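You operate a simulated robot arm through the tools that you are given. There is no shell and no other tool. Be economical: measure what you need, move in short steps, check, and stop when the job is done.

Carry out the task below with a simulated robot arm. There is one attempt and no reset: what you move stays moved.

JOB
Put the coil brush on the cream separator.

It is judged by the outcome, as a careful person would: the job done as asked, and still so three seconds after it is handed in. It fails if anything else is knocked over, pushed out of place, dropped, spilled or broken.

ROBOT AND FRAMES
A 6-joint arm with a two-finger parallel gripper, fixed in place. Base frame: the origin is at the foot of the arm, x ahead of it, y to its left, z up; the work surface is at about z = 0.78. Lengths are in m, angles in rad, forces in N, time in s.
With the tool pointing down near the work surface it reaches from about 0.24 to 0.64 m from the base axis. Its first joint turns from -1.152 to 1.152 rad. Payload 2.7 kg.
The tool frame sits at the grasp point between the pads (the TCP): z along the fingers, y along the line on which they close. The tips reach 0.023 m beyond it. The gripper opens to 0.094 m. The fingers are 0.038 m wide and 0.01 m thick; the gripper's body (0.054 by 0.096 m) begins 0.039 m behind the TCP.
Orientation is told as [roll, pitch, yaw] about the base's x, y, z axes, in that order, counted from this pose: with the fingers straight down and closing along the base's y, the tool's x points along the base's -x, its y along +y and its z along -z.

CONTROLS
- The arm moves only by the tool play_rows. Its argument "plan" is a list that holds one entry, the list of rows, each a list of 7 numbers: the opening, from 0 (shut) to 1 (fully open), then the shift along the tool's x, y, z in units of 500 mm (1.0 is 500 mm), then the turn, a rotation vector about the tool's x, y, z in units of 90 degrees (1.0 is 90 degrees). In form: [[[fingers, tx, ty, tz, ax, ay, az], ...]]. A call has 1 to 8 rows; each row is the pose to reach, as a shift and turn from the pose commanded when the call began, along the tool's axes at that moment. A call with a number of a shift or a turn outside -1 to 1 is refused whole. Rows are played at 5 a second. More than 0.05 m and 0.15 rad between two rows, or a gripper value outside its range, and nothing of the call is played. A pose out of reach is approached as far as the arm can. The call stops where the force on the tool passes 40 N (or 10 N more than at its start, if that is more) or the arm is blocked; 0.2 s more then pass. Each finger travels about 0.045 m/s and halts on what it meets, pressing with about 39 N; the grip force reading is that of the motor and also rises with nothing between the fingers. The clock runs only during rows and for 0.2 s after the last one: add rows that repeat a pose to give the fingers time. It gives the time, the measured TCP pose, the force on the tool (base axes), the opening and the grip force at its end, in the units of the frame above (readings bear some noise).
- Cameras (640 x 400 px; columns grow to the right, rows downward): "scene" is fixed at [0.07, -0.4258, 1.4111]; the picture's right is [0.84, -0.54, 0.00], its down [-0.27, -0.42, -0.87] and it looks along [0.47, 0.73, -0.50] (base axes); focal length 350 px, centre (320, 200). "wrist" rides on the gripper at [-0.039, 0, -0.044] in the tool frame; the picture's right is [0.00, -1.00, 0.00], its down [0.97, 0.00, -0.24] and it looks along [0.24, 0.00, 0.97] (tool axes); focal length 218 px, centre (320, 200). There is no depth. A picture from a camera that has moved, and an enlarged one, comes with that camera's place and axes in the base frame and with its lens.
- capture(camera): a new picture of that camera. No time passes.
- close_up(camera, box): a new picture of the part [left, top, right, bottom] of that camera's present view, enlarged. No time passes.
- sign_off(): hands the job in; it is judged then, once.

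Work in short steps. Places have to be worked out from the pictures, the camera data and where the tool is seen: move nearer, look again, correct. Check each grasp and each placing, and mend what went wrong. You have 90 turns and 38 pictures in all, those below and enlarged ones among them. Open the gripper and draw the arm clear of the work before you hand the job in, unless the task says otherwise; then end with one line.

The tools are called after "Request:" as name(argument=value, ...) on one line, values as JSON. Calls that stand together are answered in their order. play_rows: Moves the arm, as the interface text tells. Its arguments: {"type":"object","properties":{"plan":{"type":"array"}},"required":["plan"]} The other tools are called the same way: capture (camera) takes a picture; close_up (camera, box) takes an enlarged picture of a part of a camera's view; sign_off () hands the job in.

At the start:

```text
time_s: 0.0
position: [0.341, 0.2413, 1.0628]
ee_rot: [0.001, -0.001, -0.001]
ft_force: [-0.1, -0.4, -0.4]
width: 0.094
finger_force: 0.1
```

scene: 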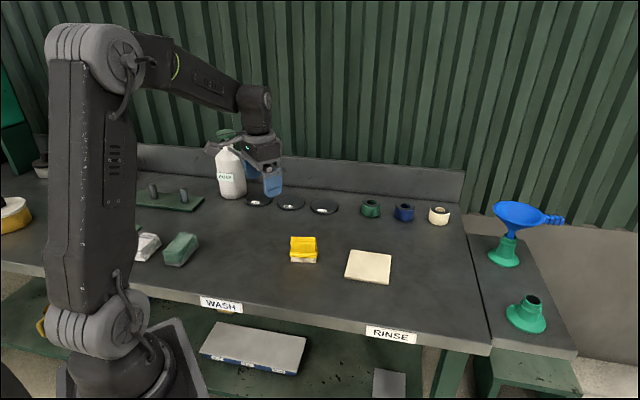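
wrist: 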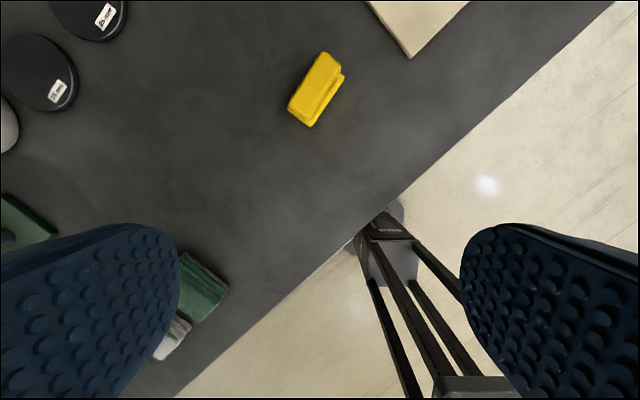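

I start by looking closely at the items on the bench to work out which is which.

Request:
close_up(camera="scene", box=[200, 130, 460, 290])

Request:
close_up(camera="scene", box=[0, 130, 240, 280])

Request:
close_up(camera="scene", box=[440, 180, 600, 350])

```text
2.46 times, centred on (330, 210) of scene
camera zoom: at [0.07, -0.4258, 1.4111], right [0.84, -0.54, 0.0], down [-0.27, -0.42, -0.87], along [0.47, 0.73, -0.5], focal length 862 px, centre (295, 175)
```

zoom: 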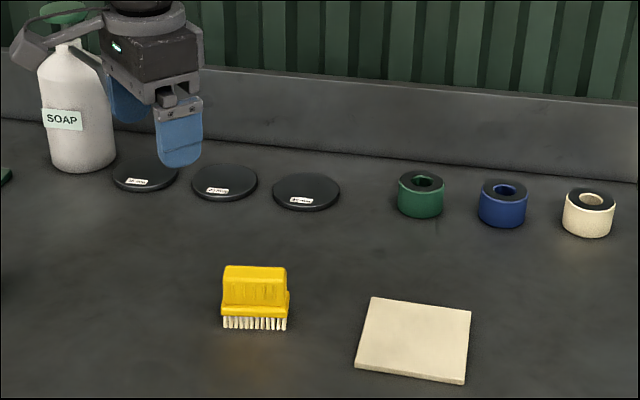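

```text
2.67 times, centred on (120, 205) of scene
camera zoom: at [0.07, -0.4258, 1.4111], right [0.84, -0.54, 0.0], down [-0.27, -0.42, -0.87], along [0.47, 0.73, -0.5], focal length 934 px, centre (853, 187)
```

zoom: 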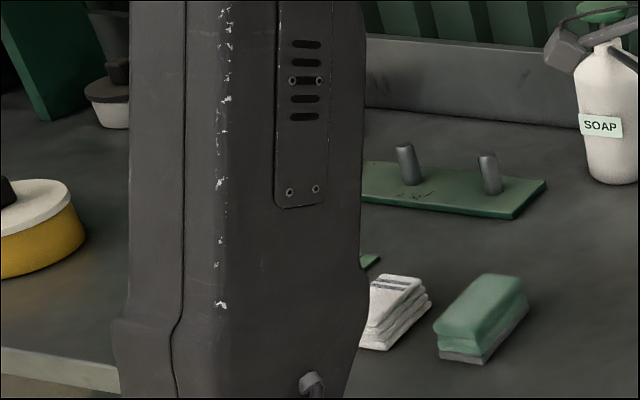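

```text
2.35 times, centred on (520, 265) of scene
camera zoom: at [0.07, -0.4258, 1.4111], right [0.84, -0.54, 0.0], down [-0.27, -0.42, -0.87], along [0.47, 0.73, -0.5], focal length 824 px, centre (-151, 47)
```

zoom: 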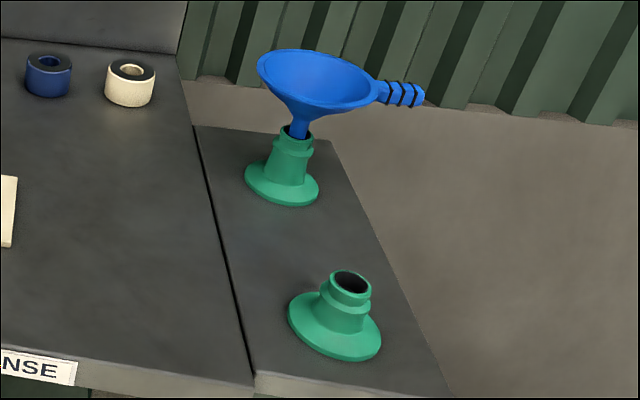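

The yellow brush with bristles is at about (0.45, 0.25). The flat cream board at about (0.57, 0.11) is the only cream item in reach, since the ring is at radius 0.93. I move above the brush and turn to align with it.

Request:
play_rows(plan=[[[1, -0.05, 0.002, 0.05, 0, 0, 0.07], [1, -0.1, 0.005, 0.1, 0, 0, 0.14], [1, -0.16, 0.008, 0.15, 0, 0, 0.21], [1, -0.21, 0.012, 0.2, 0, 0, 0.28], [1, -0.21, 0.012, 0.2, 0, 0, 0.28]]])

Request:
capture(camera="wrist")

Request:
close_up(camera="scene", box=[250, 190, 410, 290])

```text
time_s: 1.2
position: [0.4459, 0.2484, 0.9637]
ee_rot: [0.001, -0.002, -0.443]
ft_force: [0.4, 1.5, -0.5]
width: 0.094
finger_force: 0.1
```

```text
32 pictures are left
camera wrist: at [0.4834, 0.2309, 1.0066], right [-0.43, -0.9, 0.0], down [-0.88, 0.41, 0.24], along [-0.22, 0.1, -0.97], focal length 218 px, centre (320, 200)
```

wrist: 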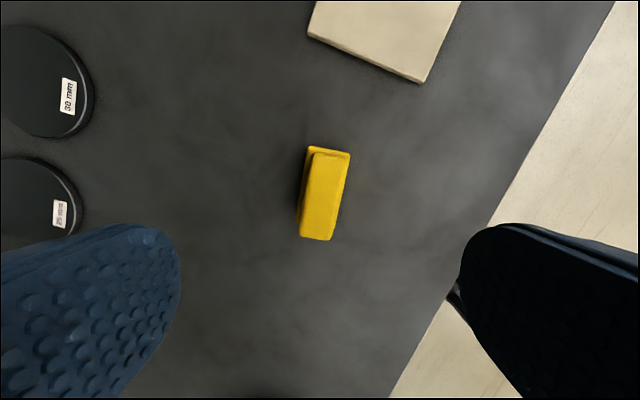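

```text
4.00 times, centred on (330, 240) of scene
camera zoom: at [0.07, -0.4258, 1.4111], right [0.84, -0.54, 0.0], down [-0.27, -0.42, -0.87], along [0.47, 0.73, -0.5], focal length 1401 px, centre (280, 40)
```

zoom: 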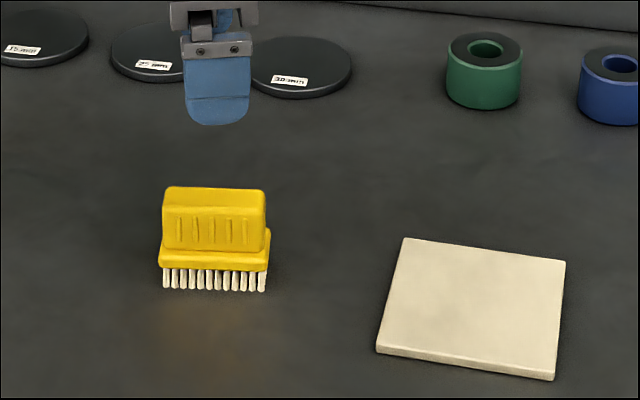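

The brush's long axis needs about 10° more turn, and its top looks to be at z≈0.845 around (0.448, 0.242). I refine the alignment partway down.

Request:
play_rows(plan=[[[1, -0.004, -0.005, 0.06, 0, 0, 0.055], [1, -0.009, -0.01, 0.127, 0, 0, 0.113], [1, -0.009, -0.01, 0.127, 0, 0, 0.113]]])

Request:
capture(camera="wrist")

Request:
close_up(camera="scene", box=[250, 190, 410, 290])

```text
time_s: 2.0
position: [0.4487, 0.2427, 0.8991]
ee_rot: [0.0, -0.002, -0.62]
ft_force: [-0.5, -0.6, 0.0]
width: 0.0938
finger_force: 0.0
```

```text
30 pictures are left
camera wrist: at [0.4811, 0.2184, 0.9427], right [-0.58, -0.81, 0.0], down [-0.79, 0.56, 0.24], along [-0.2, 0.14, -0.97], focal length 218 px, centre (320, 200)
```

wrist: 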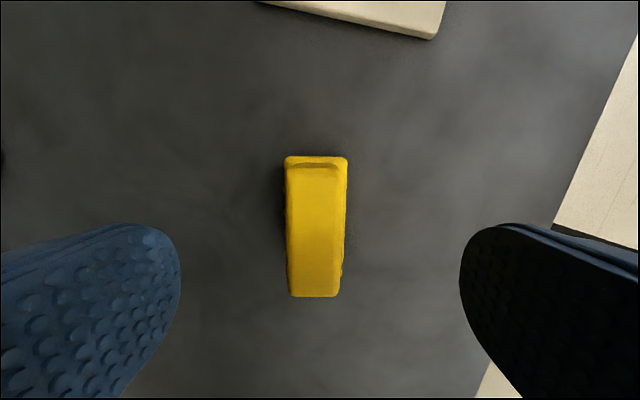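

```text
4.00 times, centred on (330, 240) of scene
camera zoom: at [0.07, -0.4258, 1.4111], right [0.84, -0.54, 0.0], down [-0.27, -0.42, -0.87], along [0.47, 0.73, -0.5], focal length 1401 px, centre (280, 40)
```

zoom: 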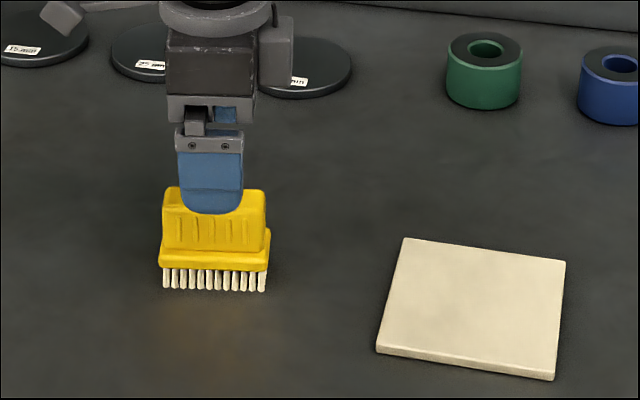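

It is now aligned and centred between the fingers. I descend 61 mm so the tips stay around the flange top, then close.

Request:
play_rows(plan=[[[1, 0, 0.004, 0.06, 0, 0, 0], [1, 0, 0.004, 0.122, 0, 0, 0], [1, 0, 0.004, 0.122, 0, 0, 0], [0, 0, 0.004, 0.122, 0, 0, 0], [0, 0, 0.004, 0.122, 0, 0, 0], [0, 0, 0.004, 0.122, 0, 0, 0], [0, 0, 0.004, 0.122, 0, 0, 0], [0, 0, 0.004, 0.122, 0, 0, 0]]])

Request:
close_up(camera="scene", box=[250, 190, 410, 290])

```text
time_s: 3.8
position: [0.448, 0.2436, 0.8392]
ee_rot: [-0.001, 0.001, -0.618]
ft_force: [-0.4, 0.4, 1.1]
width: 0.0292
finger_force: 38.8
```

```text
4.00 times, centred on (330, 240) of scene
camera zoom: at [0.07, -0.4258, 1.4111], right [0.84, -0.54, 0.0], down [-0.27, -0.42, -0.87], along [0.47, 0.73, -0.5], focal length 1401 px, centre (280, 40)
```

zoom: 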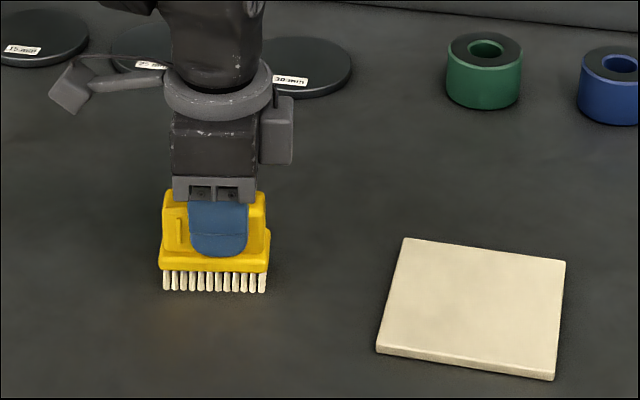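

The grip holds at 29 mm. I lift 60 mm, then carry it towards the board centre at about (0.573, 0.115), turning to match the board's edges.

Request:
play_rows(plan=[[[0, 0, 0, -0.04, 0, 0, 0], [0, 0, 0, -0.12, 0, 0, 0], [0, -0.07, -0.013, -0.12, 0, 0, 0.025], [0, -0.145, -0.027, -0.12, 0, 0, 0.05], [0, -0.22, -0.041, -0.12, 0, 0, 0.08], [0, -0.295, -0.054, -0.12, 0, 0, 0.105], [0, -0.353, -0.065, -0.12, 0, 0, 0.127], [0, -0.353, -0.065, -0.12, 0, 0, 0.127]]])

Request:
capture(camera="wrist")

Request:
close_up(camera="scene", box=[290, 190, 450, 290])

```text
time_s: 5.6
position: [0.5744, 0.1148, 0.8992]
ee_rot: [0.001, 0.0, -0.819]
ft_force: [-0.1, -0.4, -0.5]
width: 0.0292
finger_force: 38.9
```

```text
27 pictures are left
camera wrist: at [0.6028, 0.0847, 0.9421], right [-0.73, -0.68, 0.0], down [-0.66, 0.71, 0.24], along [-0.16, 0.18, -0.97], focal length 218 px, centre (320, 200)
```

wrist: 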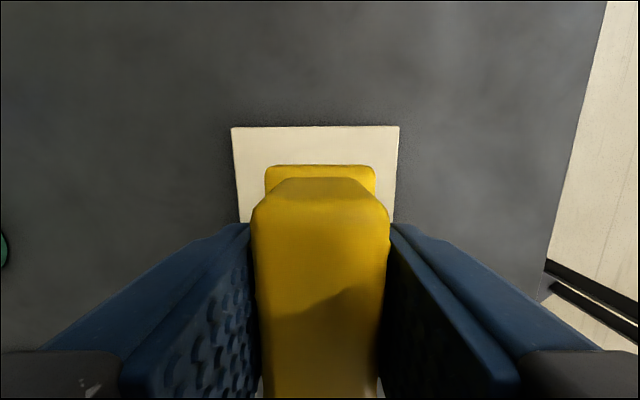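

```text
4.00 times, centred on (370, 240) of scene
camera zoom: at [0.07, -0.4258, 1.4111], right [0.84, -0.54, 0.0], down [-0.27, -0.42, -0.87], along [0.47, 0.73, -0.5], focal length 1401 px, centre (120, 40)
```

zoom: 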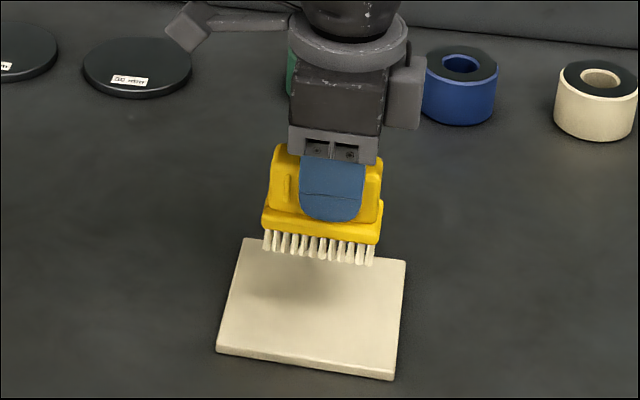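

The brush hangs centred over the board. I lower to about 2 mm above the expected contact.

Request:
play_rows(plan=[[[0, 0, 0, 0.05, 0, 0, 0], [0, 0, 0, 0.09, 0, 0, 0], [0, 0, 0, 0.096, 0, 0, 0], [0, 0, 0, 0.1, 0, 0, 0], [0, 0, 0, 0.1, 0, 0, 0]]])

Request:
close_up(camera="scene", box=[320, 215, 420, 295])

```text
time_s: 6.8
position: [0.5747, 0.114, 0.8481]
ee_rot: [0.001, 0.001, -0.818]
ft_force: [-0.3, 0.0, -0.9]
width: 0.0293
finger_force: 39.1
```

```text
5.00 times, centred on (370, 255) of scene
camera zoom: at [0.07, -0.4258, 1.4111], right [0.84, -0.54, 0.0], down [-0.27, -0.42, -0.87], along [0.47, 0.73, -0.5], focal length 1752 px, centre (70, -75)
```

zoom: 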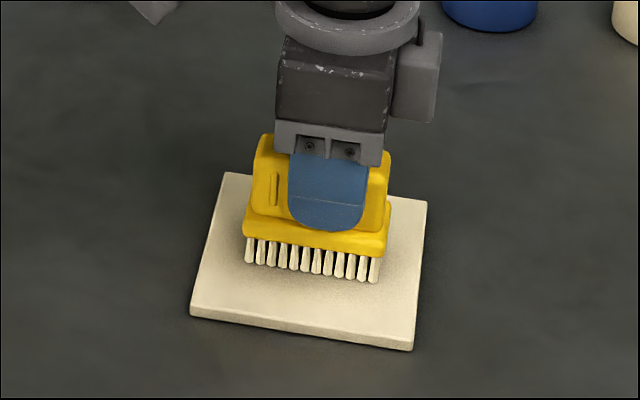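

No contact force yet, so I go down in 1 mm steps and watch the reading.

Request:
play_rows(plan=[[[0, 0, 0, 0.002, 0, 0, 0], [0, 0, 0, 0.002, 0, 0, 0]]])

Request:
play_rows(plan=[[[0, 0, 0, 0.002, 0, 0, 0], [0, 0, 0, 0.002, 0, 0, 0]]])

```text
time_s: 7.4
position: [0.5737, 0.1141, 0.8465]
ee_rot: [0.002, 0.001, -0.818]
ft_force: [0.4, -0.8, -1.0]
width: 0.0296
finger_force: 39.0
```

```text
time_s: 8.0
position: [0.5768, 0.1145, 0.8489]
ee_rot: [0.002, -0.002, -0.817]
ft_force: [-1.2, 0.0, 5.0]
width: 0.0294
finger_force: 38.9
```

A 5 N force shows contact. I open the fingers in place and then look.

Request:
play_rows(plan=[[[0.4, 0, 0, 0, 0, 0, 0], [0.5, 0, 0, 0, 0, 0, 0], [0.7, 0, 0, 0, 0, 0, 0], [0.8, 0, 0, 0, 0, 0, 0], [0.8, 0, 0, 0, 0, 0, 0]]])

Request:
close_up(camera="scene", box=[320, 215, 420, 295])

```text
time_s: 9.2
position: [0.5751, 0.1147, 0.8458]
ee_rot: [0.001, 0.001, -0.817]
ft_force: [0.2, 0.8, 0.5]
width: 0.0754
finger_force: 0.1
```

```text
5.00 times, centred on (370, 255) of scene
camera zoom: at [0.07, -0.4258, 1.4111], right [0.84, -0.54, 0.0], down [-0.27, -0.42, -0.87], along [0.47, 0.73, -0.5], focal length 1752 px, centre (70, -75)
```

zoom: 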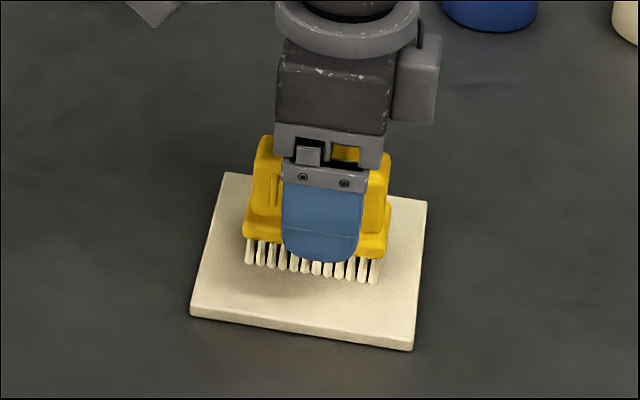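

The brush stands upright and released on the board. I withdraw straight up and then back.

Request:
play_rows(plan=[[[0.8, 0, 0, -0.04, 0, 0, 0], [0.8, 0, 0, -0.1, 0, 0, 0], [0.8, 0, 0, -0.19, 0, 0, 0], [0.8, 0, 0, -0.28, 0, 0, 0], [0.8, 0.08, 0, -0.3, 0, 0, 0], [0.8, 0.16, 0, -0.3, 0, 0, 0], [0.8, 0.24, 0, -0.3, 0, 0, 0], [0.8, 0.24, 0, -0.3, 0, 0, 0]]])

Request:
capture(camera="scene")

Request:
close_up(camera="scene", box=[320, 215, 420, 295])

```text
time_s: 11.0
position: [0.4929, 0.2016, 0.9973]
ee_rot: [0.0, 0.0, -0.817]
ft_force: [0.5, -0.2, 0.4]
width: 0.0751
finger_force: 0.1
```

```text
23 pictures are left
```

scene: 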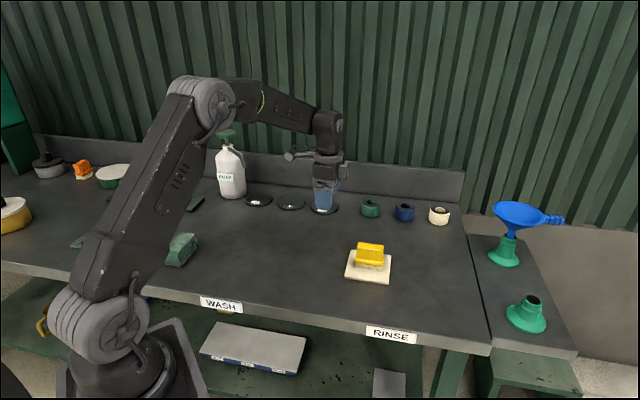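

```text
5.00 times, centred on (370, 255) of scene
camera zoom: at [0.07, -0.4258, 1.4111], right [0.84, -0.54, 0.0], down [-0.27, -0.42, -0.87], along [0.47, 0.73, -0.5], focal length 1752 px, centre (70, -75)
```

zoom: 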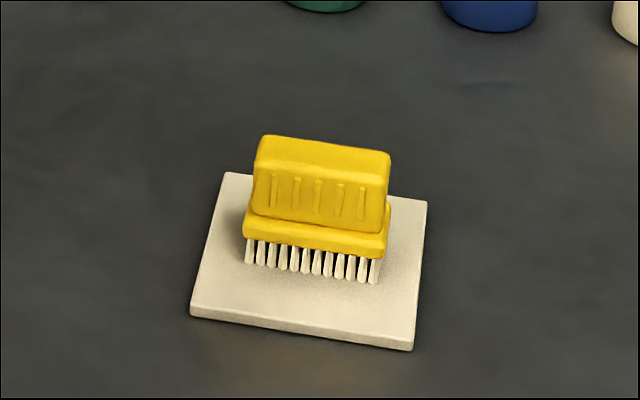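

The brush is well placed. The arm was hiding some things on the left, including something orange, so I check those before handing in.

Request:
close_up(camera="scene", box=[0, 130, 200, 260])

Request:
close_up(camera="scene", box=[60, 150, 140, 200])

```text
3.08 times, centred on (100, 195) of scene
camera zoom: at [0.07, -0.4258, 1.4111], right [0.84, -0.54, 0.0], down [-0.27, -0.42, -0.87], along [0.47, 0.73, -0.5], focal length 1078 px, centre (997, 215)
```

zoom: 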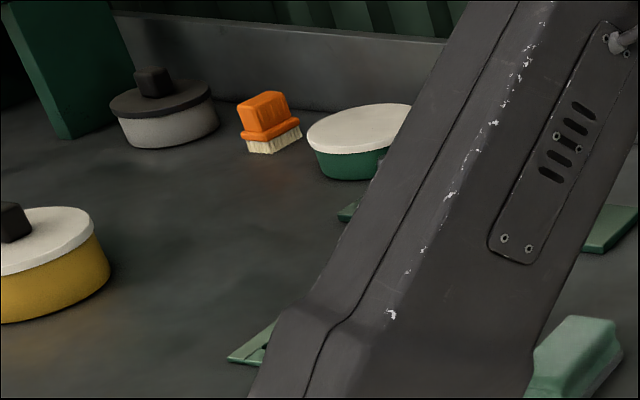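

```text
8.00 times, centred on (100, 175) of scene
camera zoom: at [0.07, -0.4258, 1.4111], right [0.84, -0.54, 0.0], down [-0.27, -0.42, -0.87], along [0.47, 0.73, -0.5], focal length 2802 px, centre (2080, 400)
```

zoom: 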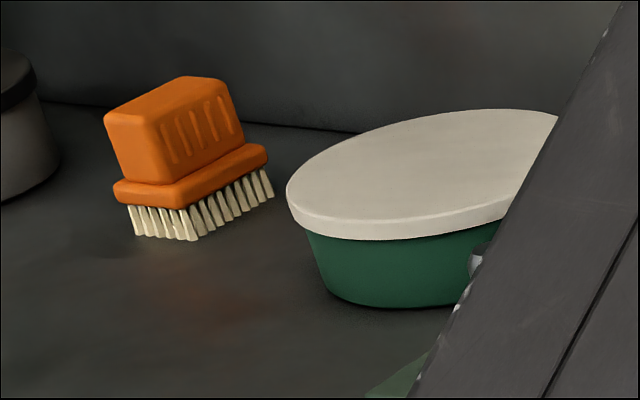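

The orange brush is at about (-0.04, 1.19), far beyond the arm's reach and outside the first joint's range. That leaves the yellow brush and the cream board as the pair meant. The brush is upright and centred on the board, nothing else has moved, and the arm is clear, so I hand in.

Request:
sign_off()

```text
The job is handed in.
```

I put the yellow brush upright in the centre of the flat cream board, which I took to be the coil brush and the cream separator. Neither is labelled; I chose them because they are the only brush and the only cream item within the arm's reach. The gripper is open and clear of the work, nothing else appeared disturbed, and the job is handed in.
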